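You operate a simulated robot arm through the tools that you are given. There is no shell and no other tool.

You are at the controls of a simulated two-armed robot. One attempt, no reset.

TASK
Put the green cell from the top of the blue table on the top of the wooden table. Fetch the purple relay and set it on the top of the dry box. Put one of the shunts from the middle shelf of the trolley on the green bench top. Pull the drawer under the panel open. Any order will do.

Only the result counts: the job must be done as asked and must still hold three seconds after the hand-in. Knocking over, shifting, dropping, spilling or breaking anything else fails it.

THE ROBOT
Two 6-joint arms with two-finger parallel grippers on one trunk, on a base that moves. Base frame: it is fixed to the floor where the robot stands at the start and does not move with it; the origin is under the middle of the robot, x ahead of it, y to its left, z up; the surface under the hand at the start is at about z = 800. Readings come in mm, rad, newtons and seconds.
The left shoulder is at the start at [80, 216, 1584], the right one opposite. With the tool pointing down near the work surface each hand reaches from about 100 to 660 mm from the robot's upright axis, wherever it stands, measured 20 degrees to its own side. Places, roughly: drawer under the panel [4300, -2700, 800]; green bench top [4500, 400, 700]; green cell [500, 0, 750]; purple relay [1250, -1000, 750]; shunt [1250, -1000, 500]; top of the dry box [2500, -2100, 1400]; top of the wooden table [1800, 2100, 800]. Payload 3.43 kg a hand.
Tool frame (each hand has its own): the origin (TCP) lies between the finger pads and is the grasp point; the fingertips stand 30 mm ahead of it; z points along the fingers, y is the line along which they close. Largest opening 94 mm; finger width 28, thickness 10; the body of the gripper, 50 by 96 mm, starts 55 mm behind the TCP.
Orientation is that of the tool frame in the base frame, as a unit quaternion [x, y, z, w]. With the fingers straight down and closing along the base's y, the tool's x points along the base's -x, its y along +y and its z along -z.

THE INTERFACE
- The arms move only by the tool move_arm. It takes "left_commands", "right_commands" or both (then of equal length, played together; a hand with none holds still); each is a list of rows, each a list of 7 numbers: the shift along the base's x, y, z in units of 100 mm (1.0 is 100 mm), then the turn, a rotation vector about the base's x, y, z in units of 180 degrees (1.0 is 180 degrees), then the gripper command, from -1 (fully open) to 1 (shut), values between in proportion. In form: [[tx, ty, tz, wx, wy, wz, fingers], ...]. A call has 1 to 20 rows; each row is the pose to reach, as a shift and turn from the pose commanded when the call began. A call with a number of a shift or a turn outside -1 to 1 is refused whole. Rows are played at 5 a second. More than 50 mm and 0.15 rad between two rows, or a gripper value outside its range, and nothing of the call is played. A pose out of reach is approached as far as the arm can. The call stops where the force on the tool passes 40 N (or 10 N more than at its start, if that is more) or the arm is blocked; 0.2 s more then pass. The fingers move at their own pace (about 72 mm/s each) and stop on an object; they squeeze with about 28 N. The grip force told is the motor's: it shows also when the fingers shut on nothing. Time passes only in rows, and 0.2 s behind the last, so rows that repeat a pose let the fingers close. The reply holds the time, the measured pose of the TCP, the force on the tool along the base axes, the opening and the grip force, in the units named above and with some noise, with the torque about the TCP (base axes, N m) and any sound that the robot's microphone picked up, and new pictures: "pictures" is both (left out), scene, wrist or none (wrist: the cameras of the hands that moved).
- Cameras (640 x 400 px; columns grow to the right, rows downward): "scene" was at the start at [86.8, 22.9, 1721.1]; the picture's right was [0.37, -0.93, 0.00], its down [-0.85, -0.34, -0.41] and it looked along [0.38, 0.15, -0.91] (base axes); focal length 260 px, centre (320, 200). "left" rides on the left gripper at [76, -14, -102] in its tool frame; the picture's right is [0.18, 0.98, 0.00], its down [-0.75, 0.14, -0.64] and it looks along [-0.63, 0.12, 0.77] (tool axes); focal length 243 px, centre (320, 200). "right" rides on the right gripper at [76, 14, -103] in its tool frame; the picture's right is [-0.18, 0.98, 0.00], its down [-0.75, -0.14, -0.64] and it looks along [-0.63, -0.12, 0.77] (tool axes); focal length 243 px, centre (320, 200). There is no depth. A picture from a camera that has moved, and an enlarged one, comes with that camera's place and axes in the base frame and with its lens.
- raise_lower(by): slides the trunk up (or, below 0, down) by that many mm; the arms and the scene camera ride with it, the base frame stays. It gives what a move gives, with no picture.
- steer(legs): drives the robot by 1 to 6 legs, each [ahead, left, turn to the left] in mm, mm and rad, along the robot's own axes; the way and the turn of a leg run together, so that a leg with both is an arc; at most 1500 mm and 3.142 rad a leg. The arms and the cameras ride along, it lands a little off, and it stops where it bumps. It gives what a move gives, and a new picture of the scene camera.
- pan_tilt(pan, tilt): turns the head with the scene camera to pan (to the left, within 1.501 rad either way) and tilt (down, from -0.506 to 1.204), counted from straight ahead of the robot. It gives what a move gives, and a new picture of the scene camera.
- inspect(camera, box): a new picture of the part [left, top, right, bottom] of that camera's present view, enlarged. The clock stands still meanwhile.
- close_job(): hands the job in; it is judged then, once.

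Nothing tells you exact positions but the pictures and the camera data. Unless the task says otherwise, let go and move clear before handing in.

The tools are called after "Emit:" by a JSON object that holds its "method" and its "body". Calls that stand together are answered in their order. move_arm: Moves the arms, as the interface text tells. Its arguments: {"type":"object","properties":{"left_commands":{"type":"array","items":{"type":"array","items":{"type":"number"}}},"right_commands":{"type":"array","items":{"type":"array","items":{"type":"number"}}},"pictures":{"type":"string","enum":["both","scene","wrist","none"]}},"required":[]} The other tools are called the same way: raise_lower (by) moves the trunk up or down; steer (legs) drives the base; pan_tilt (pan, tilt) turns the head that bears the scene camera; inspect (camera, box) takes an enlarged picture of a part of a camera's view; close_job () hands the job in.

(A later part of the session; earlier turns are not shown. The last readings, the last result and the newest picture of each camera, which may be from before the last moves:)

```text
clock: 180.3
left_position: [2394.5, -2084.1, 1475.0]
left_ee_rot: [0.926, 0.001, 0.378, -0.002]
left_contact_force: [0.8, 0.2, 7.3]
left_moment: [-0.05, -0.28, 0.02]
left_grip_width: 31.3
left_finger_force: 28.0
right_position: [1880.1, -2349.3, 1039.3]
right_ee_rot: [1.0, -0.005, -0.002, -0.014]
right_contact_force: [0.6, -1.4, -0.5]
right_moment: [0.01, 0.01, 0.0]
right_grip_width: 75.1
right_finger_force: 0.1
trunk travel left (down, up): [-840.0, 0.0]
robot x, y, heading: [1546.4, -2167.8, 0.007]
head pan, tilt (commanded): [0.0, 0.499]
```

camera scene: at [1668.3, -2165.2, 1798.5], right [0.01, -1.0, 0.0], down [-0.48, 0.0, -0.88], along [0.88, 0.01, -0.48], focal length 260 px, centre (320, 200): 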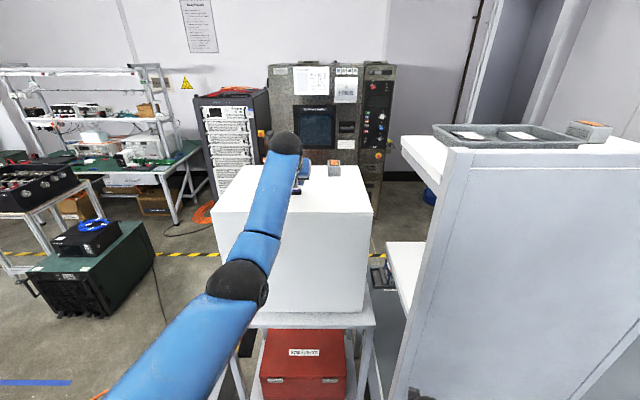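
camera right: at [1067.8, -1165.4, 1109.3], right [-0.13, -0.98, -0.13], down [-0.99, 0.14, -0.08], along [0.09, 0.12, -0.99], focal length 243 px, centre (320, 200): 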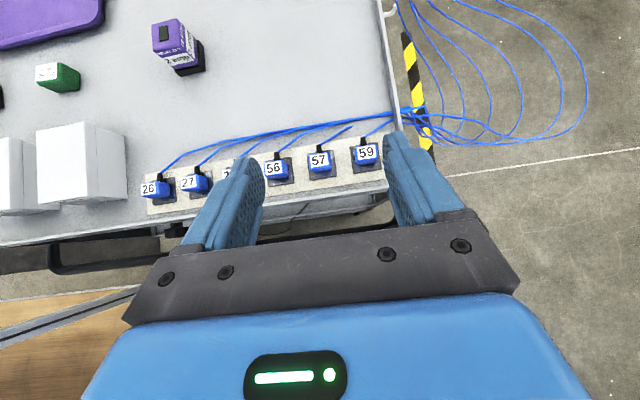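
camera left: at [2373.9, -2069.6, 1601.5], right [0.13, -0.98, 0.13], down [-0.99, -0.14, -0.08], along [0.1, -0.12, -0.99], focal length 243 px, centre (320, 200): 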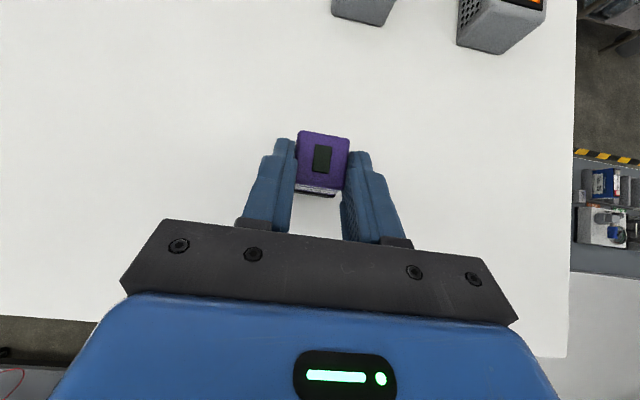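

Emit:
{"method": "move_arm", "body": {"left_commands": [[0, 0, 0.01, 0, 0, 0, 1], [0, 0, 0.01, 0, 0, 0, 0.5], [0, 0, 0.01, 0, 0, 0, 0.2], [0, 0, 0.01, 0, 0, 0, -0.2], [0, 0, 0.01, 0, 0, 0, -0.5], [0, 0, 0.01, 0, 0, 0, -0.5]], "pictures": "wrist"}}

Emit:
{"method": "inspect", "body": {"camera": "left", "box": [220, 110, 420, 235]}}

```text
clock: 181.7
left_position: [2395.9, -2083.0, 1476.0]
left_ee_rot: [0.925, 0.001, 0.38, -0.001]
left_contact_force: [-0.7, -0.3, 0.2]
left_moment: [0.01, -0.02, -0.01]
left_grip_width: 70.5
left_finger_force: 0.1
right_position: [1880.7, -2348.2, 1039.2]
right_ee_rot: [1.0, -0.005, -0.002, -0.013]
right_contact_force: [-0.9, 0.4, 0.2]
right_moment: [0.0, 0.05, 0.02]
right_grip_width: 75.4
right_finger_force: 0.0
trunk travel left (down, up): [-840.0, 0.0]
robot x, y, heading: [1548.3, -2167.0, 0.002]
head pan, tilt (commanded): [0.0, 0.499]
camera left: at [2377.1, -2069.6, 1603.3], right [0.13, -0.98, 0.13], down [-0.99, -0.14, -0.07], along [0.09, -0.12, -0.99], focal length 243 px, centre (320, 200)
```

left: 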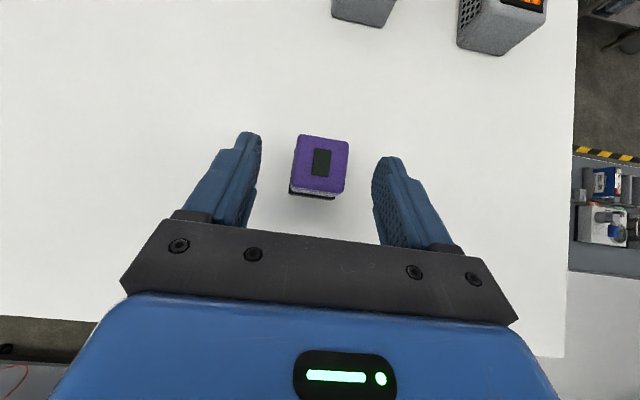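

```text
3.20 times, centred on (320, 172) of left
camera zoom: at [2377.1, -2069.6, 1603.3], right [0.13, -0.98, 0.13], down [-0.99, -0.14, -0.07], along [0.09, -0.12, -0.99], focal length 776 px, centre (320, 288)
```

zoom: 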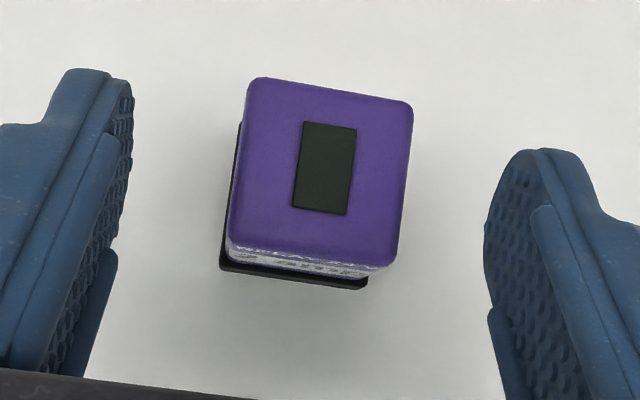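

The relay stands on the dry box. I retreat up and back along the tool axis.

Emit:
{"method": "move_arm", "body": {"left_commands": [[-0.1, 0, 0.1, 0, 0, 0, -0.5], [-0.25, 0, 0.25, 0, 0, 0, -0.5], [-0.5, 0, 0.35, 0, 0, 0, -0.5], [-0.8, 0, 0.35, 0, 0, 0, -0.5], [-1, 0, 0.35, 0, 0, 0, -0.5]], "pictures": "both"}}

Emit:
{"method": "inspect", "body": {"camera": "scene", "box": [200, 120, 400, 245]}}

```text
clock: 182.9
left_position: [2292.6, -2083.2, 1512.1]
left_ee_rot: [0.924, 0.001, 0.382, 0.0]
left_contact_force: [0.4, -1.2, -0.8]
left_moment: [-0.02, 0.03, -0.02]
left_grip_width: 70.4
left_finger_force: 0.1
right_position: [1880.0, -2349.1, 1038.6]
right_ee_rot: [1.0, -0.006, -0.002, -0.014]
right_contact_force: [0.6, 0.7, 0.7]
right_moment: [0.0, 0.0, 0.0]
right_grip_width: 75.2
right_finger_force: 0.1
trunk travel left (down, up): [-840.0, 0.0]
robot x, y, heading: [1547.7, -2166.3, 0.008]
head pan, tilt (commanded): [0.0, 0.499]
camera scene: at [1669.9, -2165.0, 1798.1], right [0.01, -1.0, 0.0], down [-0.48, 0.0, -0.88], along [0.88, 0.01, -0.48], focal length 260 px, centre (320, 200)
camera left: at [2274.2, -2069.0, 1638.1], right [0.14, -0.98, 0.13], down [-0.99, -0.15, -0.07], along [0.09, -0.12, -0.99], focal length 243 px, centre (320, 200)
```

scene: 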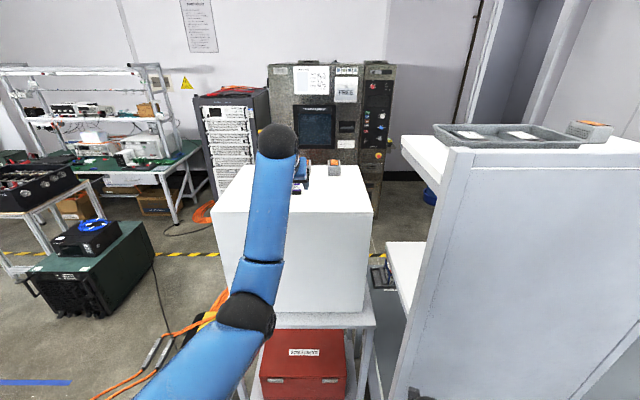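
left: 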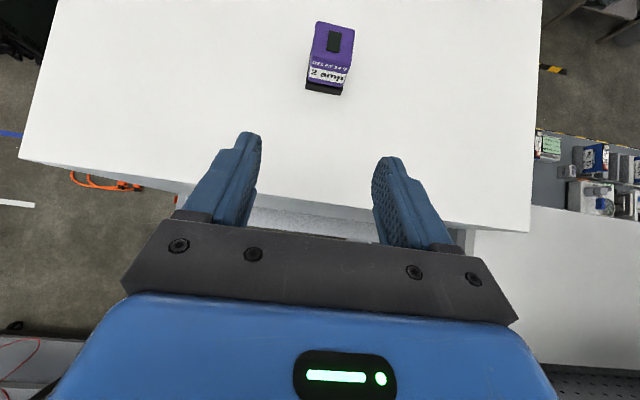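

```text
3.20 times, centred on (300, 182) of scene
camera zoom: at [1669.9, -2165.0, 1798.1], right [0.01, -1.0, 0.0], down [-0.48, 0.0, -0.88], along [0.88, 0.01, -0.48], focal length 833 px, centre (384, 256)
```

zoom: 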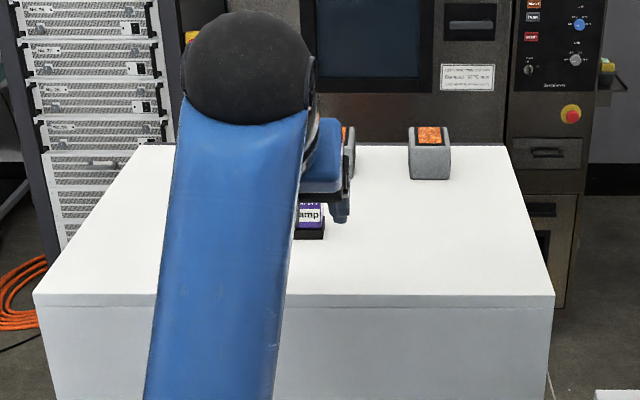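

The relay is placed. I back away, and lower the left hand to a compact carrying height.

Emit:
{"method": "steer", "body": {"legs": [[-1200, 0, 0]]}}

Emit:
{"method": "pan_tilt", "body": {"pan": 0.5, "tilt": 0.6}}

Emit:
{"method": "inspect", "body": {"camera": "scene", "box": [220, 150, 460, 310]}}

```text
clock: 189.1
left_position: [1068.2, -2085.8, 1509.1]
left_ee_rot: [0.925, 0.022, 0.38, -0.009]
left_contact_force: [0.0, -0.1, 0.2]
left_moment: [-0.01, 0.01, -0.02]
left_grip_width: 70.3
left_finger_force: 0.2
right_position: [665.9, -2369.2, 1039.0]
right_ee_rot: [1.0, 0.018, -0.002, -0.013]
right_contact_force: [-0.9, 0.1, -1.0]
right_moment: [0.01, 0.0, 0.05]
right_grip_width: 75.2
right_finger_force: 0.0
trunk travel left (down, up): [-840.0, 0.0]
robot x, y, heading: [327.5, -2205.1, 0.054]
head pan, tilt (commanded): [0.0, 0.499]
camera scene: at [449.8, -2196.0, 1797.8], right [0.05, -1.0, 0.0], down [-0.48, -0.03, -0.88], along [0.88, 0.05, -0.48], focal length 260 px, centre (320, 200)
```

scene: 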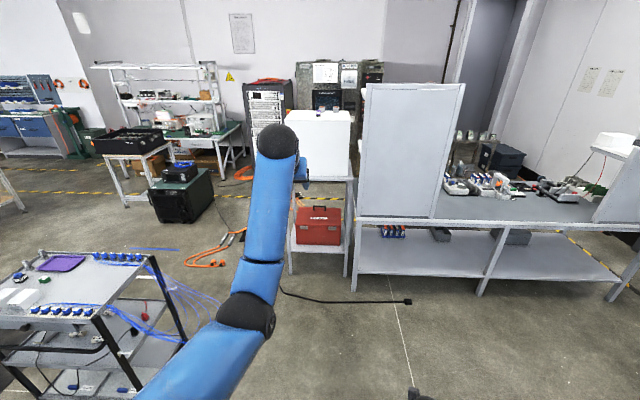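

```text
clock: 190.0
left_position: [1065.9, -2086.5, 1511.4]
left_ee_rot: [0.925, 0.023, 0.38, -0.009]
left_contact_force: [0.1, 0.1, 0.0]
left_moment: [0.02, -0.02, 0.0]
left_grip_width: 70.5
left_finger_force: 0.0
right_position: [666.4, -2369.5, 1039.7]
right_ee_rot: [1.0, 0.017, -0.002, -0.014]
right_contact_force: [0.0, 0.3, -0.1]
right_moment: [0.03, 0.0, -0.01]
right_grip_width: 75.1
right_finger_force: 0.1
trunk travel left (down, up): [-840.0, 0.0]
robot x, y, heading: [324.5, -2201.3, 0.048]
head pan, tilt (commanded): [0.499, 0.6]
camera scene: at [432.2, -2154.6, 1788.9], right [0.52, -0.85, 0.0], down [-0.48, -0.3, -0.83], along [0.7, 0.43, -0.56], focal length 260 px, centre (320, 200)
```

scene: 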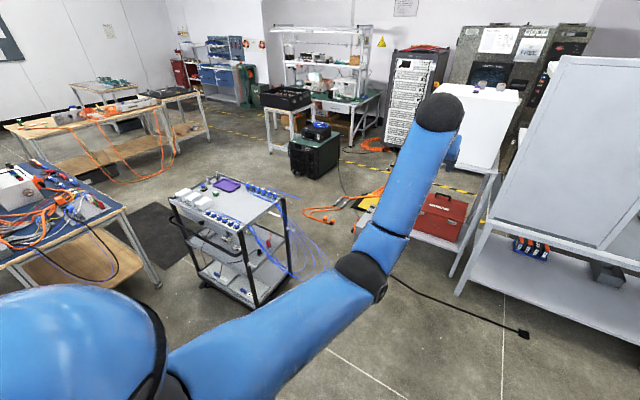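

```text
2.50 times, centred on (340, 230) of scene
camera zoom: at [432.2, -2154.6, 1788.9], right [0.52, -0.85, 0.0], down [-0.48, -0.3, -0.83], along [0.7, 0.43, -0.56], focal length 651 px, centre (270, 125)
```

zoom: 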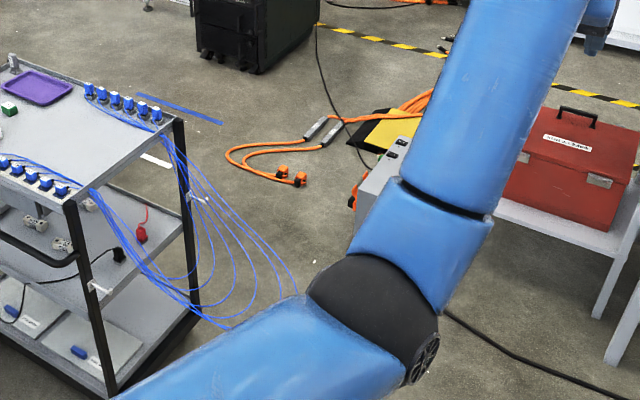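

I lower the left arm in steps while I'm in open space.

Emit:
{"method": "move_arm", "body": {"left_commands": [[-0.1, 0, -0.25, 0, 0, 0, -0.5], [-0.2, 0, -0.5, 0, 0, 0, -0.5], [-0.35, 0, -0.75, 0, 0, 0, -0.5], [-0.5, 0, -1, 0, 0, 0, -0.5]], "pictures": "none"}}

Emit:
{"method": "move_arm", "body": {"left_commands": [[-0.1, 0, -0.25, 0, 0, 0, -0.5], [-0.25, 0, -0.5, 0, 0, 0, -0.5], [-0.4, 0, -0.75, 0, 0, 0, -0.5], [-0.5, 0, -1, 0, 0, 0, -0.5]], "pictures": "none"}}

Emit:
{"method": "move_arm", "body": {"left_commands": [[-0.1, 0, -0.25, 0, 0, 0, -0.5], [-0.25, 0, -0.5, 0, 0, 0, -0.5], [-0.4, 0, -0.75, 0, 0, 0, -0.5], [-0.5, 0, -1, 0, 0, 0, -0.5]], "pictures": "none"}}

Emit:
{"method": "move_arm", "body": {"left_commands": [[-0.1, 0, -0.25, 0, 0, 0, -0.5], [-0.25, 0, -0.5, 0, 0, 0, -0.5], [-0.4, 0, -0.75, 0, 0, 0, -0.5], [-0.5, 0, -1, 0, 0, 0, -0.5]], "pictures": "none"}}

Emit:
{"method": "steer", "body": {"legs": [[-80, 0, -0.048], [0, 1240, 0]]}}

```text
clock: 191.0
left_position: [1015.1, -2085.0, 1413.7]
left_ee_rot: [0.924, 0.023, 0.381, -0.009]
left_contact_force: [0.2, 0.3, 0.8]
left_moment: [0.01, 0.01, 0.02]
left_grip_width: 70.4
left_finger_force: 0.1
right_position: [665.6, -2370.5, 1041.0]
right_ee_rot: [1.0, 0.018, -0.002, -0.014]
right_contact_force: [-0.7, 0.1, -0.7]
right_moment: [0.0, -0.02, 0.04]
right_grip_width: 75.2
right_finger_force: 0.0
trunk travel left (down, up): [-840.0, 0.0]
robot x, y, heading: [329.3, -2204.9, 0.054]
head pan, tilt (commanded): [0.499, 0.6]
```

```text
clock: 192.0
left_position: [967.3, -2087.0, 1311.7]
left_ee_rot: [0.924, 0.023, 0.381, -0.009]
left_contact_force: [0.1, 0.4, -0.1]
left_moment: [-0.01, -0.01, 0.0]
left_grip_width: 70.5
left_finger_force: 0.0
right_position: [665.0, -2370.5, 1039.8]
right_ee_rot: [1.0, 0.017, -0.002, -0.014]
right_contact_force: [-0.6, 0.8, 0.4]
right_moment: [-0.01, 0.02, 0.02]
right_grip_width: 75.3
right_finger_force: 0.1
trunk travel left (down, up): [-840.0, 0.0]
robot x, y, heading: [324.8, -2207.2, 0.05]
head pan, tilt (commanded): [0.499, 0.6]
```

```text
clock: 193.0
left_position: [914.2, -2087.2, 1209.6]
left_ee_rot: [0.924, 0.023, 0.381, -0.01]
left_contact_force: [-0.3, 0.5, 0.0]
left_moment: [0.0, 0.0, 0.01]
left_grip_width: 70.6
left_finger_force: 0.1
right_position: [665.6, -2368.8, 1038.9]
right_ee_rot: [1.0, 0.017, -0.002, -0.014]
right_contact_force: [-0.8, 0.4, 0.1]
right_moment: [-0.01, -0.01, -0.01]
right_grip_width: 75.0
right_finger_force: 0.2
trunk travel left (down, up): [-840.0, 0.0]
robot x, y, heading: [322.7, -2202.5, 0.057]
head pan, tilt (commanded): [0.499, 0.6]
```

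```text
clock: 194.0
left_position: [866.4, -2087.2, 1110.9]
left_ee_rot: [0.924, 0.023, 0.381, -0.01]
left_contact_force: [0.1, -0.3, -0.3]
left_moment: [0.02, -0.02, 0.01]
left_grip_width: 70.7
left_finger_force: 0.0
right_position: [666.1, -2370.7, 1040.1]
right_ee_rot: [1.0, 0.017, -0.003, -0.013]
right_contact_force: [-0.1, 0.4, -0.1]
right_moment: [0.04, 0.0, 0.0]
right_grip_width: 75.0
right_finger_force: 0.0
trunk travel left (down, up): [-840.0, 0.0]
robot x, y, heading: [323.0, -2203.9, 0.049]
head pan, tilt (commanded): [0.499, 0.6]
```

```text
clock: 200.8
left_position: [792.4, -904.6, 1110.5]
left_ee_rot: [0.925, -0.003, 0.38, 0.001]
left_contact_force: [0.5, -0.1, 0.3]
left_moment: [0.01, 0.05, -0.02]
left_grip_width: 70.6
left_finger_force: 0.1
right_position: [575.2, -1176.3, 1039.1]
right_ee_rot: [1.0, -0.01, -0.002, -0.014]
right_contact_force: [-0.3, 0.1, 0.1]
right_moment: [0.02, -0.01, -0.02]
right_grip_width: 75.4
right_finger_force: 0.1
trunk travel left (down, up): [-840.0, 0.0]
robot x, y, heading: [248.3, -984.1, -0.006]
head pan, tilt (commanded): [0.499, 0.6]
camera scene: at [354.7, -947.3, 1788.9], right [0.48, -0.88, 0.0], down [-0.5, -0.27, -0.83], along [0.73, 0.39, -0.56], focal length 260 px, centre (320, 200)
```

scene: 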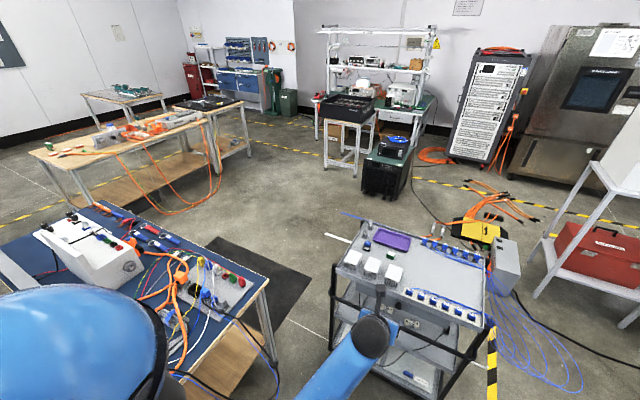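

I'm in front of the trolley with clear space. I lower the trunk by 500 mm to look into the middle shelf.

Emit:
{"method": "raise_lower", "body": {"by": -500}}

Emit:
{"method": "pan_tilt", "body": {"pan": 0.0, "tilt": 0.6}}

Emit:
{"method": "inspect", "body": {"camera": "scene", "box": [220, 130, 420, 255]}}

```text
refused: -500 is not a number from -400 to 400
```

```text
clock: 201.8
left_position: [792.6, -902.8, 1111.4]
left_ee_rot: [0.925, -0.003, 0.38, 0.001]
left_contact_force: [0.0, 0.0, -0.1]
left_moment: [0.03, -0.01, 0.0]
left_grip_width: 70.6
left_finger_force: 0.0
right_position: [574.9, -1174.6, 1040.3]
right_ee_rot: [1.0, -0.01, -0.002, -0.013]
right_contact_force: [0.5, -0.1, -0.6]
right_moment: [0.01, 0.01, 0.01]
right_grip_width: 75.2
right_finger_force: 0.1
trunk travel left (down, up): [-840.0, 0.0]
robot x, y, heading: [250.1, -984.1, -0.002]
head pan, tilt (commanded): [0.0, 0.6]
camera scene: at [365.4, -987.6, 1788.9], right [0.0, -1.0, 0.0], down [-0.57, 0.0, -0.82], along [0.82, 0.0, -0.57], focal length 260 px, centre (320, 200)
```

scene: 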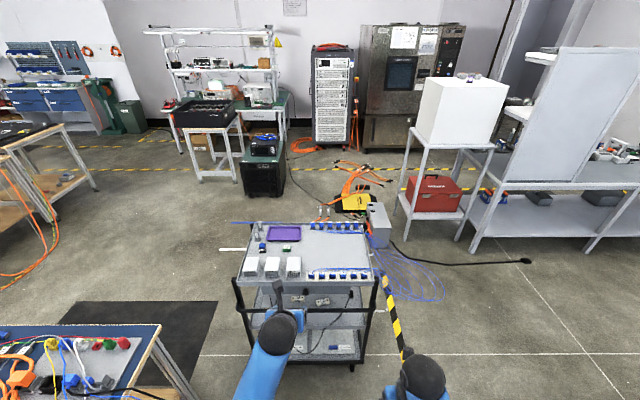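

```text
3.20 times, centred on (320, 192) of scene
camera zoom: at [365.4, -987.6, 1788.9], right [0.0, -1.0, 0.0], down [-0.57, 0.0, -0.82], along [0.82, 0.0, -0.57], focal length 833 px, centre (320, 224)
```

zoom: 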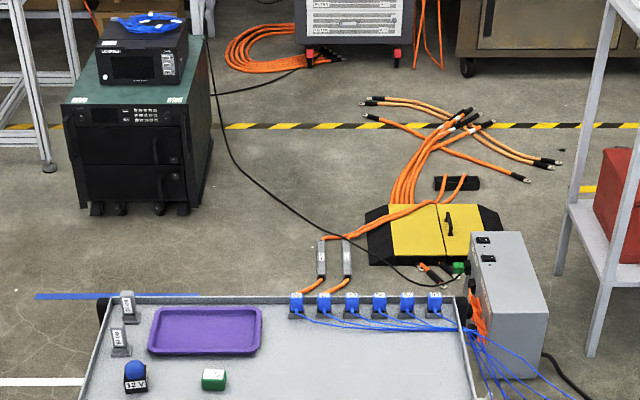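

Emit:
{"method": "raise_lower", "body": {"by": -400}}

Emit:
{"method": "pan_tilt", "body": {"pan": 0.0, "tilt": 0.55}}

Emit:
{"method": "inspect", "body": {"camera": "scene", "box": [220, 140, 420, 265]}}

```text
clock: 205.6
left_position: [792.1, -904.1, 710.6]
left_ee_rot: [0.925, -0.003, 0.38, 0.002]
left_contact_force: [-1.3, -0.1, -0.3]
left_moment: [-0.03, -0.01, 0.02]
left_grip_width: 70.4
left_finger_force: 0.0
right_position: [576.6, -1174.5, 639.3]
right_ee_rot: [1.0, -0.01, -0.002, -0.014]
right_contact_force: [-0.3, 0.2, 0.6]
right_moment: [0.0, 0.01, 0.02]
right_grip_width: 75.2
right_finger_force: 0.0
trunk travel left (down, up): [-440.0, 400.0]
robot x, y, heading: [247.3, -990.0, -0.0]
head pan, tilt (commanded): [0.0, 0.6]
```

```text
clock: 206.2
left_position: [792.2, -902.6, 709.6]
left_ee_rot: [0.925, -0.004, 0.38, 0.002]
left_contact_force: [-0.6, -0.5, -0.4]
left_moment: [0.02, 0.01, 0.0]
left_grip_width: 70.3
left_finger_force: 0.1
right_position: [576.4, -1174.9, 639.1]
right_ee_rot: [1.0, -0.011, -0.002, -0.015]
right_contact_force: [0.2, 0.5, -1.2]
right_moment: [0.02, 0.02, 0.03]
right_grip_width: 75.2
right_finger_force: 0.0
trunk travel left (down, up): [-440.0, 400.0]
robot x, y, heading: [240.6, -989.7, -0.004]
head pan, tilt (commanded): [0.0, 0.55]
camera scene: at [366.7, -988.2, 1393.4], right [0.0, -1.0, 0.0], down [-0.52, 0.0, -0.85], along [0.85, 0.0, -0.52], focal length 260 px, centre (320, 200)
```

scene: 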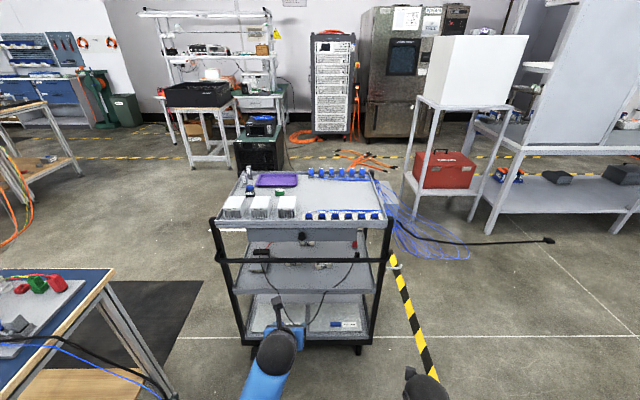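

```text
3.20 times, centred on (320, 202) of scene
camera zoom: at [366.7, -988.2, 1393.4], right [0.0, -1.0, 0.0], down [-0.52, 0.0, -0.85], along [0.85, 0.0, -0.52], focal length 833 px, centre (320, 192)
```

zoom: 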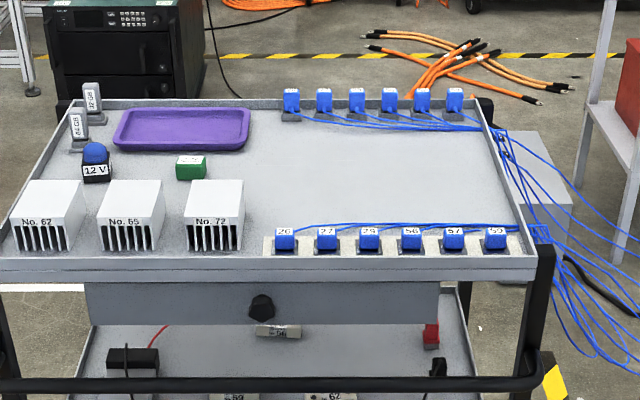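

Emit:
{"method": "raise_lower", "body": {"by": -250}}

Emit:
{"method": "pan_tilt", "body": {"pan": 0.0, "tilt": 0.5}}

Emit:
{"method": "inspect", "body": {"camera": "scene", "box": [220, 140, 420, 265]}}

```text
clock: 208.8
left_position: [792.8, -902.4, 461.0]
left_ee_rot: [0.924, -0.004, 0.381, 0.002]
left_contact_force: [0.4, -0.3, 1.1]
left_moment: [0.0, -0.01, 0.02]
left_grip_width: 70.3
left_finger_force: 0.0
right_position: [575.8, -1174.1, 389.0]
right_ee_rot: [1.0, -0.01, -0.002, -0.014]
right_contact_force: [0.6, 0.6, -0.5]
right_moment: [0.02, -0.01, -0.02]
right_grip_width: 75.4
right_finger_force: 0.1
trunk travel left (down, up): [-190.0, 650.0]
robot x, y, heading: [245.3, -986.6, -0.0]
head pan, tilt (commanded): [0.0, 0.55]
```

```text
clock: 209.4
left_position: [791.7, -903.1, 461.2]
left_ee_rot: [0.925, -0.004, 0.38, 0.001]
left_contact_force: [-0.3, -0.1, 0.0]
left_moment: [-0.01, 0.01, -0.01]
left_grip_width: 70.6
left_finger_force: 0.1
right_position: [575.5, -1174.2, 390.1]
right_ee_rot: [1.0, -0.01, -0.001, -0.014]
right_contact_force: [-0.1, 0.1, 0.1]
right_moment: [0.01, 0.04, -0.01]
right_grip_width: 74.9
right_finger_force: 0.1
trunk travel left (down, up): [-190.0, 650.0]
robot x, y, heading: [243.8, -985.9, -0.005]
head pan, tilt (commanded): [0.0, 0.499]
camera scene: at [367.9, -988.2, 1148.0], right [0.0, -1.0, 0.0], down [-0.48, 0.0, -0.88], along [0.88, 0.0, -0.48], focal length 260 px, centre (320, 200)
```

scene: 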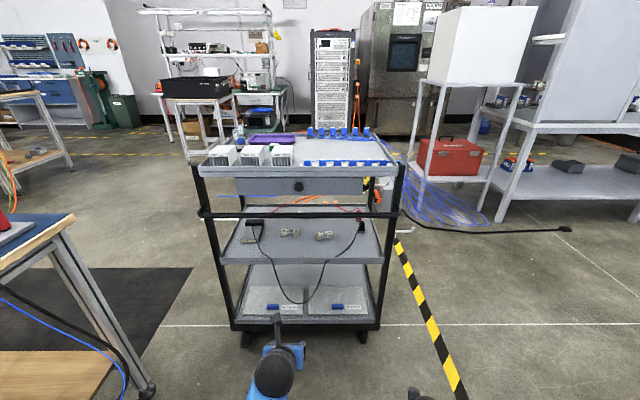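

```text
3.20 times, centred on (320, 202) of scene
camera zoom: at [367.9, -988.2, 1148.0], right [0.0, -1.0, 0.0], down [-0.48, 0.0, -0.88], along [0.88, 0.0, -0.48], focal length 833 px, centre (320, 192)
```

zoom: 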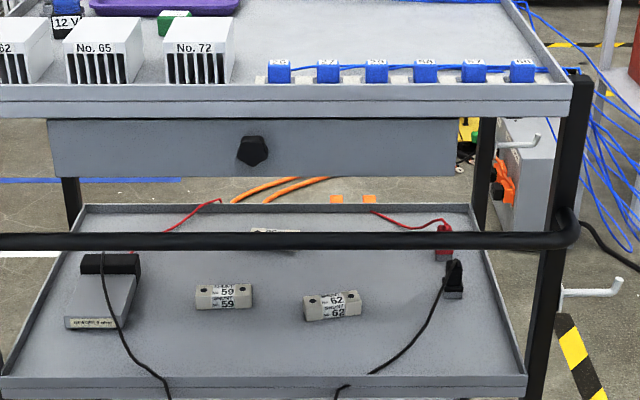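

I can see the shunts ("No. 59" and "No. 62") lying in the middle tray, about 75 × 30 × 18 mm; No. 59 at about (1280, -860) is best placed. I'll reach in from the front, under the handlebar, with the right hand tilted ~25° down. First I tuck the left arm.

Emit:
{"method": "move_arm", "body": {"left_commands": [[-0.15, 0.1, -0.05, 0, 0.042, 0, -0.5], [-0.3, 0.2, -0.1, 0, 0.084, 0, -0.5], [-0.45, 0.3, -0.2, 0, 0.126, 0, -0.5], [-0.6, 0.4, -0.3, 0, 0.168, 0, -0.5], [-0.8, 0.5, -0.4, 0, 0.21, 0, -0.5], [-1, 0.6, -0.5, 0, 0.25, 0, -0.5], [-1, 0.6, -0.5, 0, 0.25, 0, -0.5]], "pictures": "none"}}

Emit:
{"method": "move_arm", "body": {"left_commands": [[-0.2, 0.1, -0.05, 0, 0, 0, -0.5], [-0.4, 0.2, -0.1, 0, 0, 0, -0.5], [-0.6, 0.3, -0.2, 0, 0, 0, -0.5], [-0.8, 0.4, -0.2, 0, 0, 0, -0.5]], "pictures": "scene"}}

```text
clock: 211.0
left_position: [694.0, -844.0, 395.5]
left_ee_rot: [1.0, -0.003, -0.003, 0.003]
left_contact_force: [-0.9, 0.4, 0.6]
left_moment: [-0.06, -0.01, -0.01]
left_grip_width: 70.8
left_finger_force: 0.0
left hand out of reach, approached as far as the arm can: row 6, 7
right_position: [576.2, -1174.3, 390.6]
right_ee_rot: [1.0, -0.01, -0.002, -0.014]
right_contact_force: [0.9, 1.0, -0.1]
right_moment: [0.02, -0.03, 0.0]
right_grip_width: 75.3
right_finger_force: 0.0
trunk travel left (down, up): [-190.0, 650.0]
robot x, y, heading: [244.6, -988.1, -0.007]
head pan, tilt (commanded): [0.0, 0.499]
```

```text
clock: 212.0
left_position: [609.3, -812.2, 375.2]
left_ee_rot: [1.0, 0.0, -0.002, 0.001]
left_contact_force: [0.2, -0.1, -0.4]
left_moment: [-0.01, -0.02, -0.02]
left_grip_width: 70.5
left_finger_force: 0.1
left hand out of reach, approached as far as the arm can: row 4
right_position: [575.2, -1175.0, 389.3]
right_ee_rot: [1.0, -0.01, -0.001, -0.014]
right_contact_force: [0.4, 0.1, -0.9]
right_moment: [0.01, 0.01, 0.02]
right_grip_width: 75.1
right_finger_force: 0.0
trunk travel left (down, up): [-190.0, 650.0]
robot x, y, heading: [247.2, -989.6, -0.002]
head pan, tilt (commanded): [0.0, 0.499]
camera scene: at [367.6, -988.1, 1148.0], right [0.0, -1.0, 0.0], down [-0.48, 0.0, -0.88], along [0.88, 0.0, -0.48], focal length 260 px, centre (320, 200)
```

scene: 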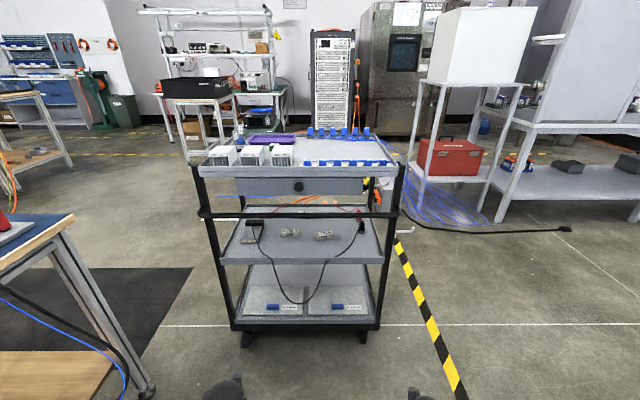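

Left arm tucked. Driving closer to (560, -905).

Emit:
{"method": "steer", "body": {"legs": [[310, 85, 0]]}}

Emit:
{"method": "inspect", "body": {"camera": "scene", "box": [200, 150, 440, 300]}}

```text
clock: 214.2
left_position: [917.8, -726.3, 375.1]
left_ee_rot: [1.0, 0.002, -0.002, 0.002]
left_contact_force: [1.2, 0.4, -0.6]
left_moment: [0.01, -0.02, 0.0]
left_grip_width: 70.6
left_finger_force: 0.0
right_position: [883.6, -1090.4, 389.0]
right_ee_rot: [1.0, -0.009, -0.001, -0.014]
right_contact_force: [0.2, -0.9, -0.5]
right_moment: [-0.03, 0.01, 0.01]
right_grip_width: 74.8
right_finger_force: 0.0
trunk travel left (down, up): [-190.0, 650.0]
robot x, y, heading: [553.2, -905.0, 0.002]
head pan, tilt (commanded): [0.0, 0.499]
camera scene: at [676.1, -904.0, 1147.9], right [0.0, -1.0, 0.0], down [-0.48, 0.0, -0.88], along [0.88, 0.0, -0.48], focal length 260 px, centre (320, 200)
```

scene: 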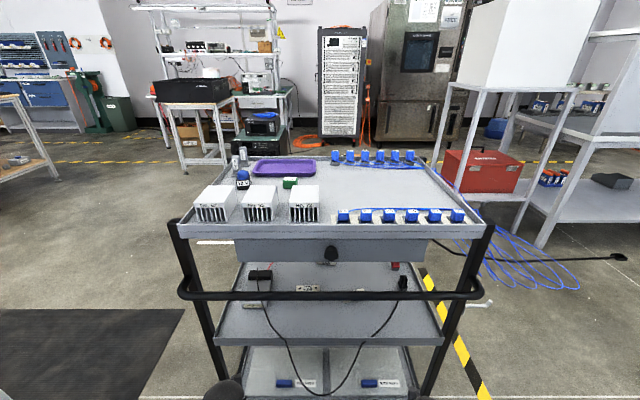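

```text
2.67 times, centred on (320, 225) of scene
camera zoom: at [676.1, -904.0, 1147.9], right [0.0, -1.0, 0.0], down [-0.48, 0.0, -0.88], along [0.88, 0.0, -0.48], focal length 694 px, centre (320, 133)
```

zoom: 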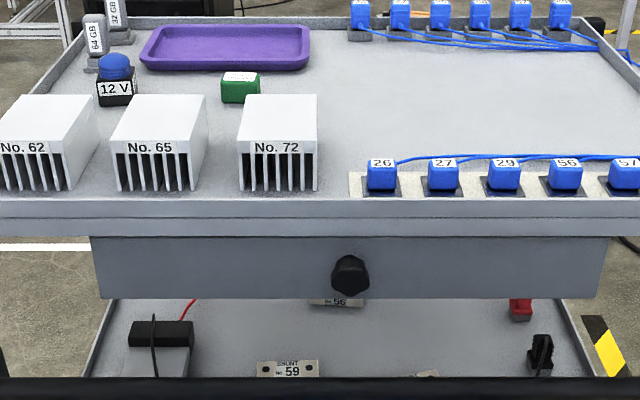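

The handlebar is at (1055, z 720), the tray rim at (1098, z 508), and the drawer bottom at z≈761 — a workable window. I lower the trunk 100 mm more and start tilting the right hand in free space.

Emit:
{"method": "raise_lower", "body": {"by": -100}}

Emit:
{"method": "move_arm", "body": {"right_commands": [[0.1, 0.05, 0.1, 0, -0.04, 0, -1], [0.2, 0.1, 0.2, 0, -0.08, 0, -1], [0.3, 0.15, 0.3, 0, -0.12, 0, -1], [0.4, 0.2, 0.4, 0, -0.16, 0, -1], [0.5, 0.25, 0.5, 0, -0.2, 0, -1], [0.6, 0.3, 0.6, 0, -0.24, 0, -1], [0.7, 0.35, 0.7, 0, -0.28, 0, -1], [0.8, 0.4, 0.8, 0, -0.32, 0, -1], [0.9, 0.45, 0.9, 0, -0.361, 0, -1], [0.9, 0.45, 0.9, 0, -0.361, 0, -1]], "pictures": "both"}}

```text
clock: 215.5
left_position: [917.3, -727.3, 275.8]
left_ee_rot: [1.0, 0.001, -0.003, 0.002]
left_contact_force: [0.3, -0.1, -0.5]
left_moment: [-0.01, -0.02, 0.03]
left_grip_width: 70.5
left_finger_force: 0.1
right_position: [883.8, -1088.5, 289.2]
right_ee_rot: [1.0, -0.008, -0.002, -0.014]
right_contact_force: [-0.2, -0.1, -0.6]
right_moment: [-0.02, -0.02, -0.02]
right_grip_width: 75.5
right_finger_force: 0.0
trunk travel left (down, up): [-90.0, 750.0]
robot x, y, heading: [553.3, -907.2, 0.008]
head pan, tilt (commanded): [0.0, 0.499]
```

```text
clock: 217.7
left_position: [917.8, -726.5, 275.8]
left_ee_rot: [1.0, 0.001, -0.003, 0.002]
left_contact_force: [0.1, 0.0, 0.1]
left_moment: [0.01, -0.01, 0.0]
left_grip_width: 70.7
left_finger_force: 0.0
right_position: [974.3, -1043.9, 379.7]
right_ee_rot: [0.844, 0.0, 0.536, -0.016]
right_contact_force: [0.1, -0.7, -0.6]
right_moment: [-0.01, 0.01, -0.03]
right_grip_width: 93.7
right_finger_force: 0.2
trunk travel left (down, up): [-90.0, 750.0]
robot x, y, heading: [550.8, -905.8, -0.002]
head pan, tilt (commanded): [0.0, 0.499]
camera scene: at [675.4, -904.2, 1048.0], right [0.0, -1.0, 0.0], down [-0.48, 0.0, -0.88], along [0.88, 0.0, -0.48], focal length 260 px, centre (320, 200)
camera right: at [915.6, -1063.6, 491.9], right [-0.06, -0.98, -0.19], down [-0.9, 0.14, -0.41], along [0.42, 0.15, -0.89], focal length 243 px, centre (320, 200)
```

scene: 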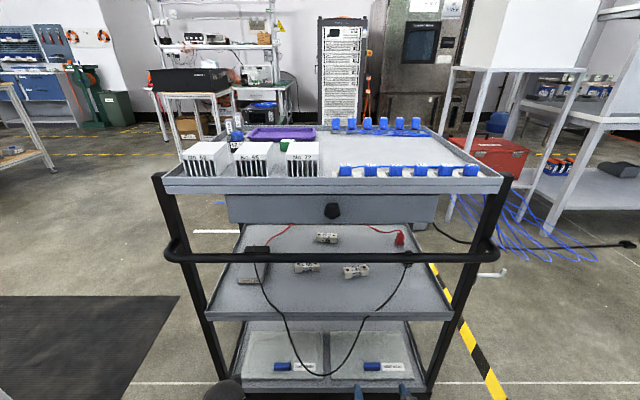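
right: 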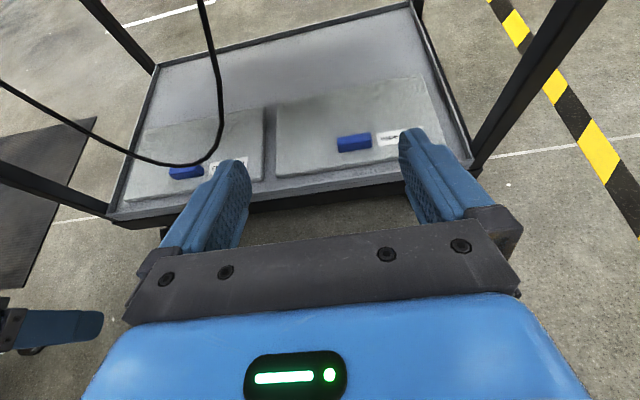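

The view under the handlebar is good now. I zoom in on the shunts to measure No. 59 exactly.

Emit:
{"method": "inspect", "body": {"camera": "scene", "box": [270, 225, 390, 300]}}

```text
5.33 times, centred on (330, 262) of scene
camera zoom: at [675.4, -904.2, 1048.0], right [0.0, -1.0, 0.0], down [-0.48, 0.0, -0.88], along [0.88, 0.0, -0.48], focal length 1388 px, centre (267, -133)
```

zoom: 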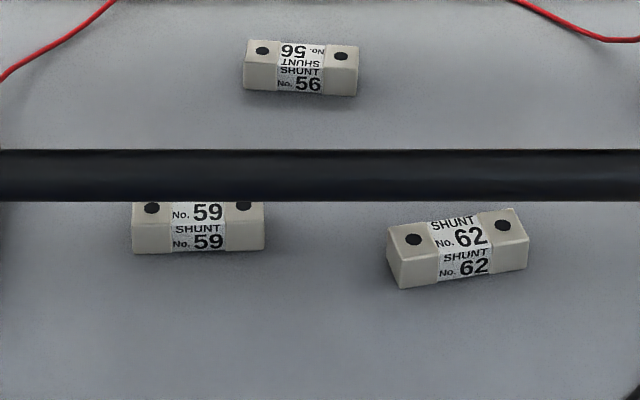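

Shunt No. 59 is about 72 × 24 × 20 mm, centre near (1255, -866). I bring the right hand in front of the opening at y=-866, z≈555.

Emit:
{"method": "move_arm", "body": {"right_commands": [[0, 0.22, 0.22, 0, 0, 0, -1], [0, 0.45, 0.45, 0, 0, 0, -1], [0, 0.67, 0.67, 0, 0, 0, -1], [0, 0.9, 0.9, 0, 0, 0, -1]], "pictures": "none"}}

Emit:
{"method": "move_arm", "body": {"right_commands": [[0, 0.22, 0.22, 0, 0, 0, -1], [0, 0.45, 0.45, 0, 0, 0, -1], [0, 0.67, 0.67, 0, 0, 0, -1], [0, 0.88, 0.85, 0, 0, 0, -1], [0, 0.88, 0.85, 0, 0, 0, -1]], "pictures": "both"}}

```text
clock: 218.7
left_position: [917.7, -726.6, 275.3]
left_ee_rot: [1.0, 0.001, -0.002, 0.002]
left_contact_force: [-0.3, 0.2, 0.2]
left_moment: [0.0, -0.01, -0.01]
left_grip_width: 70.4
left_finger_force: 0.2
right_position: [975.4, -954.4, 466.9]
right_ee_rot: [0.844, -0.001, 0.536, -0.016]
right_contact_force: [-0.5, -0.1, 0.6]
right_moment: [0.0, -0.03, -0.01]
right_grip_width: 93.9
right_finger_force: 0.1
trunk travel left (down, up): [-90.0, 750.0]
robot x, y, heading: [553.1, -905.3, -0.001]
head pan, tilt (commanded): [0.0, 0.499]
```

```text
clock: 219.9
left_position: [918.0, -725.9, 275.5]
left_ee_rot: [1.0, 0.002, -0.003, 0.001]
left_contact_force: [-0.5, 0.3, 0.7]
left_moment: [-0.03, 0.01, -0.01]
left_grip_width: 70.4
left_finger_force: 0.0
right_position: [974.9, -865.5, 553.2]
right_ee_rot: [0.844, 0.0, 0.536, -0.017]
right_contact_force: [0.3, -0.6, -0.1]
right_moment: [0.0, -0.01, 0.02]
right_grip_width: 93.8
right_finger_force: 0.1
trunk travel left (down, up): [-90.0, 750.0]
robot x, y, heading: [549.7, -907.6, 0.0]
head pan, tilt (commanded): [0.0, 0.499]
camera scene: at [675.4, -904.1, 1048.0], right [0.0, -1.0, 0.0], down [-0.48, 0.0, -0.88], along [0.88, 0.0, -0.48], focal length 260 px, centre (320, 200)
camera right: at [916.3, -884.9, 665.0], right [-0.06, -0.98, -0.19], down [-0.9, 0.14, -0.4], along [0.42, 0.15, -0.89], focal length 243 px, centre (320, 200)
```

scene: 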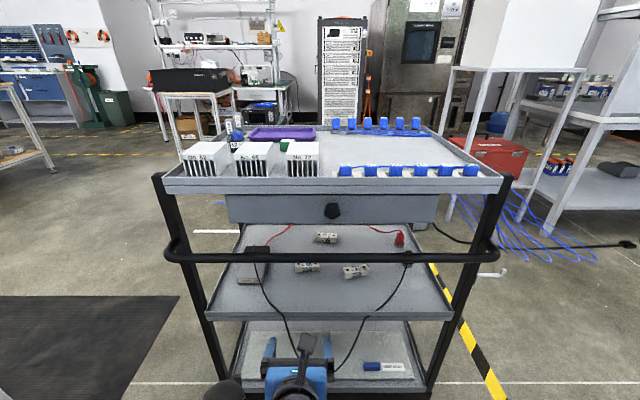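
right: 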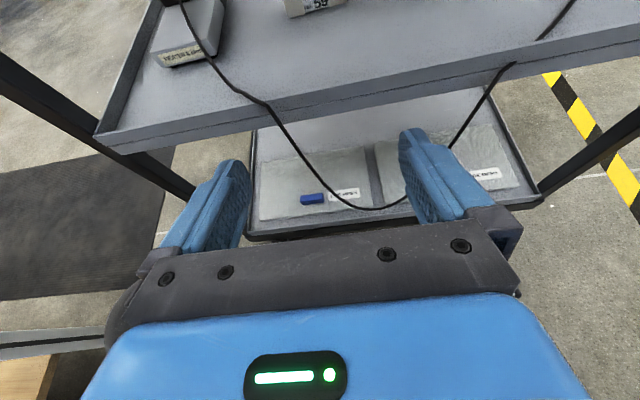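

The cable crosses the tray rim at y≈-819. I straighten the hand slightly, raise to z≈563, and advance 100 mm so the fingertips pass over the rim with clearance.

Emit:
{"method": "move_arm", "body": {"right_commands": [[0, 0, 0.1, -0.0092, 0, -0.0057, -1], [0.3, 0, 0.1, -0.0092, 0, -0.0057, -1], [0.6, 0, 0.1, -0.0092, 0, -0.0057, -1], [0.85, 0, 0.1, -0.0092, 0, -0.0057, -1], [1, 0, 0.1, -0.0092, 0, -0.0057, -1], [1, 0, 0.1, -0.0092, 0, -0.0057, -1]], "pictures": "both"}}

```text
clock: 221.3
left_position: [918.8, -727.2, 275.8]
left_ee_rot: [1.0, 0.002, -0.002, 0.002]
left_contact_force: [-0.4, 0.4, 0.0]
left_moment: [0.0, -0.01, 0.02]
left_grip_width: 70.8
left_finger_force: 0.0
right_position: [1074.0, -867.7, 562.2]
right_ee_rot: [0.845, 0.0, 0.535, 0.0]
right_contact_force: [0.2, -0.2, 0.5]
right_moment: [-0.03, 0.01, 0.01]
right_grip_width: 94.1
right_finger_force: 0.0
trunk travel left (down, up): [-90.0, 750.0]
robot x, y, heading: [551.2, -907.7, 0.001]
head pan, tilt (commanded): [0.0, 0.499]
camera scene: at [675.5, -904.1, 1048.0], right [0.0, -1.0, 0.0], down [-0.48, 0.0, -0.88], along [0.88, 0.0, -0.48], focal length 260 px, centre (320, 200)
camera right: at [1015.0, -882.7, 675.3], right [-0.08, -0.98, -0.17], down [-0.9, 0.14, -0.41], along [0.43, 0.12, -0.9], focal length 243 px, centre (320, 200)
```

scene: 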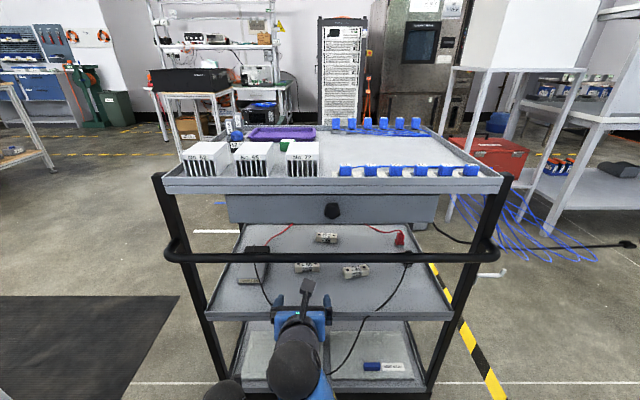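
right: 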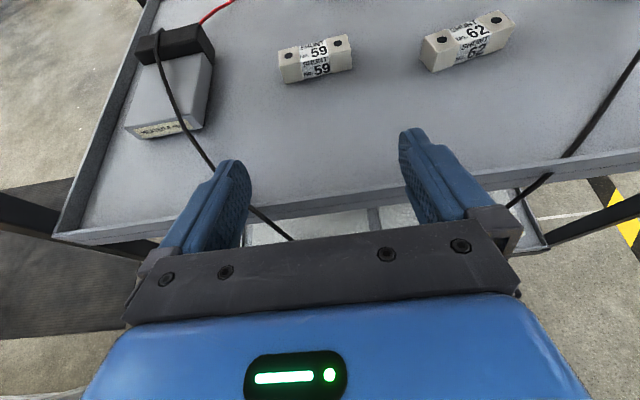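

Excellent view of both shunts from the wrist camera. I zoom for a precise fix on No. 59.

Emit:
{"method": "inspect", "body": {"camera": "right", "box": [250, 10, 400, 104]}}

```text
4.26 times, centred on (325, 57) of right
camera zoom: at [1015.0, -882.7, 675.3], right [-0.08, -0.98, -0.17], down [-0.9, 0.14, -0.41], along [0.43, 0.12, -0.9], focal length 1032 px, centre (299, 808)
```

zoom: 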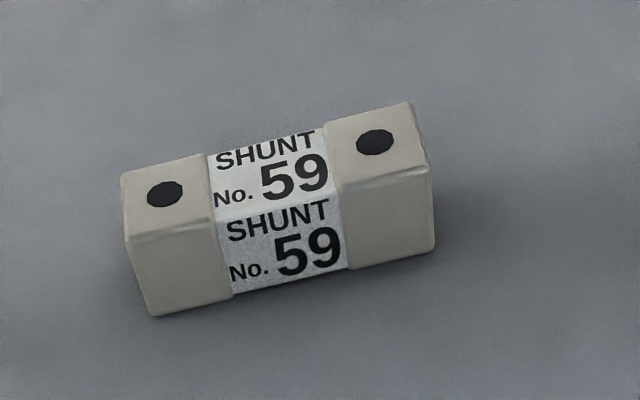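

Shunt 59 spans x 1251–1278, y -829 to -905, top z≈511, tray floor z≈490; my hand is at y=-867.7, well centred. I advance under the bar in stages.

Emit:
{"method": "move_arm", "body": {"right_commands": [[0.2, 0, -0.1, 0, 0, 0, -1], [0.4, 0, -0.16, 0, 0, 0, -1], [0.6, 0.01, -0.22, 0, 0, 0, -1], [0.8, 0.01, -0.28, 0, 0, 0, -1], [0.8, 0.01, -0.28, 0, 0, 0, -1]], "pictures": "both"}}

```text
clock: 222.5
left_position: [916.8, -726.3, 275.4]
left_ee_rot: [1.0, 0.001, -0.003, 0.002]
left_contact_force: [0.0, -0.4, 0.2]
left_moment: [0.0, -0.03, -0.03]
left_grip_width: 70.5
left_finger_force: 0.0
right_position: [1153.9, -863.7, 535.6]
right_ee_rot: [0.844, 0.0, 0.536, 0.0]
right_contact_force: [0.0, 0.0, -0.3]
right_moment: [0.03, 0.01, -0.01]
right_grip_width: 93.7
right_finger_force: 0.0
trunk travel left (down, up): [-90.0, 750.0]
robot x, y, heading: [552.7, -902.0, -0.004]
head pan, tilt (commanded): [0.0, 0.499]
camera scene: at [675.5, -904.1, 1048.0], right [0.0, -1.0, 0.0], down [-0.48, 0.0, -0.88], along [0.88, 0.0, -0.48], focal length 260 px, centre (320, 200)
camera right: at [1094.5, -879.6, 648.0], right [-0.08, -0.98, -0.17], down [-0.9, 0.14, -0.41], along [0.43, 0.12, -0.9], focal length 243 px, centre (320, 200)
```

scene: 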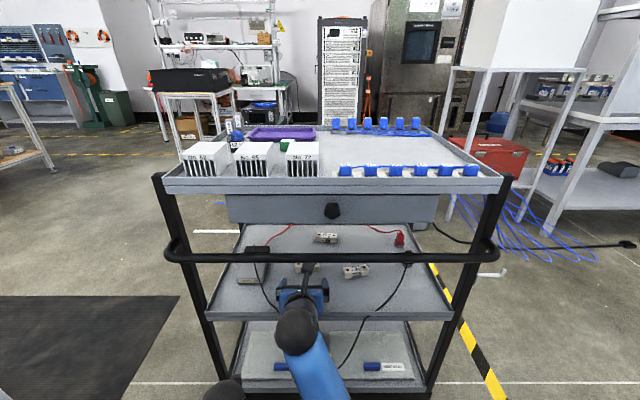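
right: 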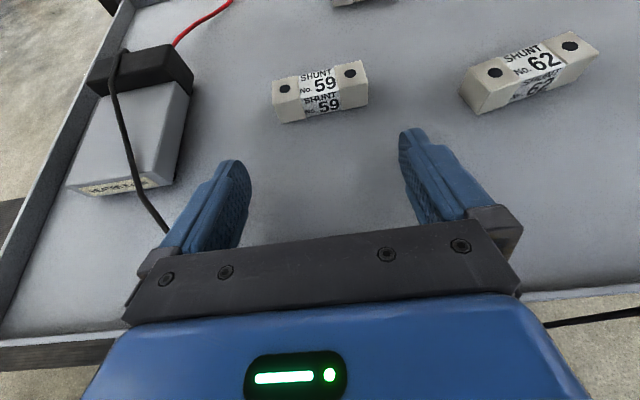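

Still centred (shunt mid y≈-867, front face x≈1249). Advancing further and lowering to z≈525.

Emit:
{"method": "move_arm", "body": {"right_commands": [[0.2, -0.01, -0.04, 0, 0, 0, -1], [0.4, -0.02, -0.08, 0, 0, 0, -1], [0.5, -0.02, -0.1, 0, 0, 0, -1], [0.5, -0.02, -0.1, 0, 0, 0, -1]], "pictures": "both"}}

```text
clock: 223.5
left_position: [918.1, -726.9, 276.0]
left_ee_rot: [1.0, 0.002, -0.002, 0.002]
left_contact_force: [-0.2, 0.6, -1.5]
left_moment: [-0.03, -0.03, 0.05]
left_grip_width: 70.5
left_finger_force: 0.0
right_position: [1205.8, -867.2, 524.9]
right_ee_rot: [0.844, 0.0, 0.536, 0.0]
right_contact_force: [-0.9, 0.7, 0.2]
right_moment: [0.02, -0.01, -0.02]
right_grip_width: 93.9
right_finger_force: 0.1
trunk travel left (down, up): [-90.0, 750.0]
robot x, y, heading: [554.1, -908.1, 0.001]
head pan, tilt (commanded): [0.0, 0.499]
camera scene: at [675.5, -904.1, 1048.0], right [0.0, -1.0, 0.0], down [-0.48, 0.0, -0.88], along [0.88, 0.0, -0.48], focal length 260 px, centre (320, 200)
camera right: at [1145.9, -882.6, 638.0], right [-0.08, -0.98, -0.17], down [-0.9, 0.14, -0.41], along [0.43, 0.12, -0.9], focal length 243 px, centre (320, 200)
```

scene: 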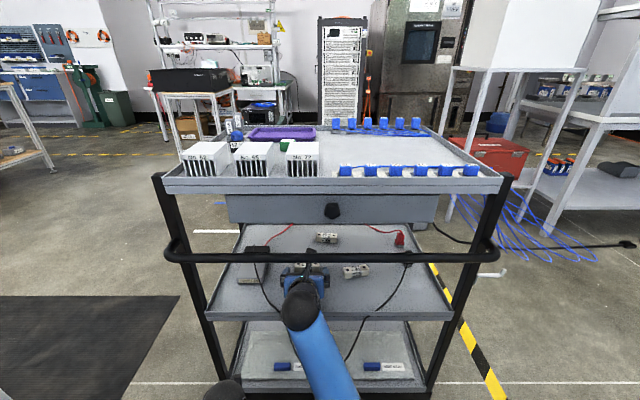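
right: 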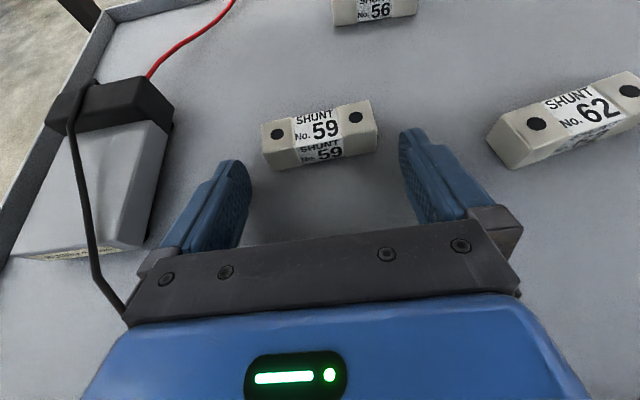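

Well aligned. Moving forward the last 44 mm so the fingers straddle the shunt's ends.

Emit:
{"method": "move_arm", "body": {"right_commands": [[0.15, 0, 0, 0, 0, 0, -1], [0.3, 0, 0, 0, 0, 0, -1], [0.44, 0, 0, 0, 0, 0, -1], [0.44, 0, 0, 0, 0, 0, -1]], "pictures": "both"}}

```text
clock: 224.5
left_position: [917.5, -727.2, 274.9]
left_ee_rot: [1.0, 0.002, -0.003, 0.003]
left_contact_force: [-0.8, 0.0, 0.4]
left_moment: [0.0, -0.03, -0.03]
left_grip_width: 70.8
left_finger_force: 0.0
right_position: [1248.5, -868.9, 525.8]
right_ee_rot: [0.844, -0.001, 0.536, 0.001]
right_contact_force: [-0.6, 0.5, 0.0]
right_moment: [-0.02, 0.02, 0.0]
right_grip_width: 94.1
right_finger_force: 0.0
trunk travel left (down, up): [-90.0, 750.0]
robot x, y, heading: [555.5, -903.0, 0.002]
head pan, tilt (commanded): [0.0, 0.499]
camera scene: at [675.5, -904.1, 1048.0], right [0.0, -1.0, 0.0], down [-0.48, 0.0, -0.88], along [0.88, 0.0, -0.48], focal length 260 px, centre (320, 200)
camera right: at [1188.1, -883.9, 638.0], right [-0.08, -0.98, -0.17], down [-0.9, 0.14, -0.41], along [0.43, 0.12, -0.9], focal length 243 px, centre (320, 200)
```

scene: 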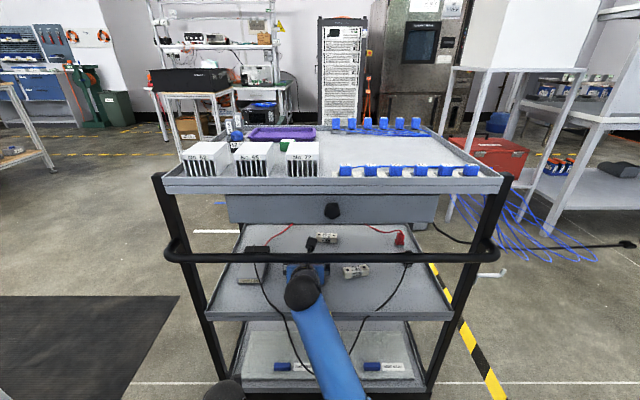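
right: 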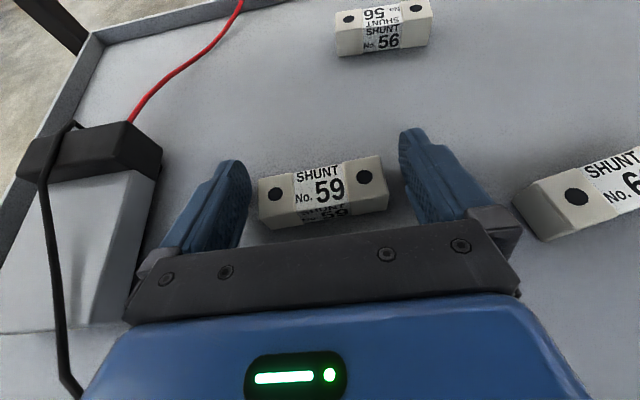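

The shunt lies between the fingers. Lowering a few millimetres carefully, watching the force.

Emit:
{"method": "move_arm", "body": {"right_commands": [[0, 0, -0.02, 0, 0, 0, -1], [0, 0, -0.04, 0, 0, 0, -1], [0, 0, -0.06, 0, 0, 0, -1], [0, 0, -0.06, 0, 0, 0, -1]], "pictures": "none"}}

Emit:
{"method": "inspect", "body": {"camera": "right", "box": [200, 110, 460, 270]}}

```text
clock: 225.5
left_position: [917.5, -727.9, 276.9]
left_ee_rot: [1.0, 0.001, -0.001, 0.002]
left_contact_force: [0.5, -0.1, 0.1]
left_moment: [0.01, -0.01, -0.01]
left_grip_width: 70.5
left_finger_force: 0.1
right_position: [1246.4, -868.3, 525.7]
right_ee_rot: [0.841, -0.001, 0.54, 0.0]
right_contact_force: [10.7, -4.2, 23.7]
right_moment: [-0.67, -0.74, 0.21]
right_grip_width: 94.0
right_finger_force: 0.1
trunk travel left (down, up): [-90.0, 750.0]
robot x, y, heading: [556.0, -905.3, 0.005]
head pan, tilt (commanded): [0.0, 0.499]
```

```text
2.46 times, centred on (330, 190) of right
camera zoom: at [1186.1, -883.8, 636.9], right [-0.08, -0.98, -0.17], down [-0.9, 0.14, -0.42], along [0.43, 0.12, -0.89], focal length 597 px, centre (295, 225)
```

zoom: 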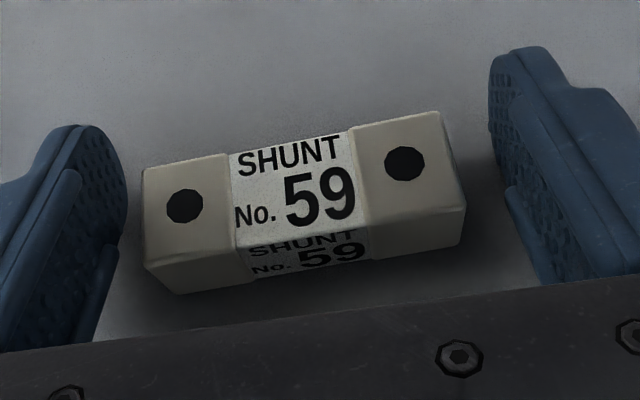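

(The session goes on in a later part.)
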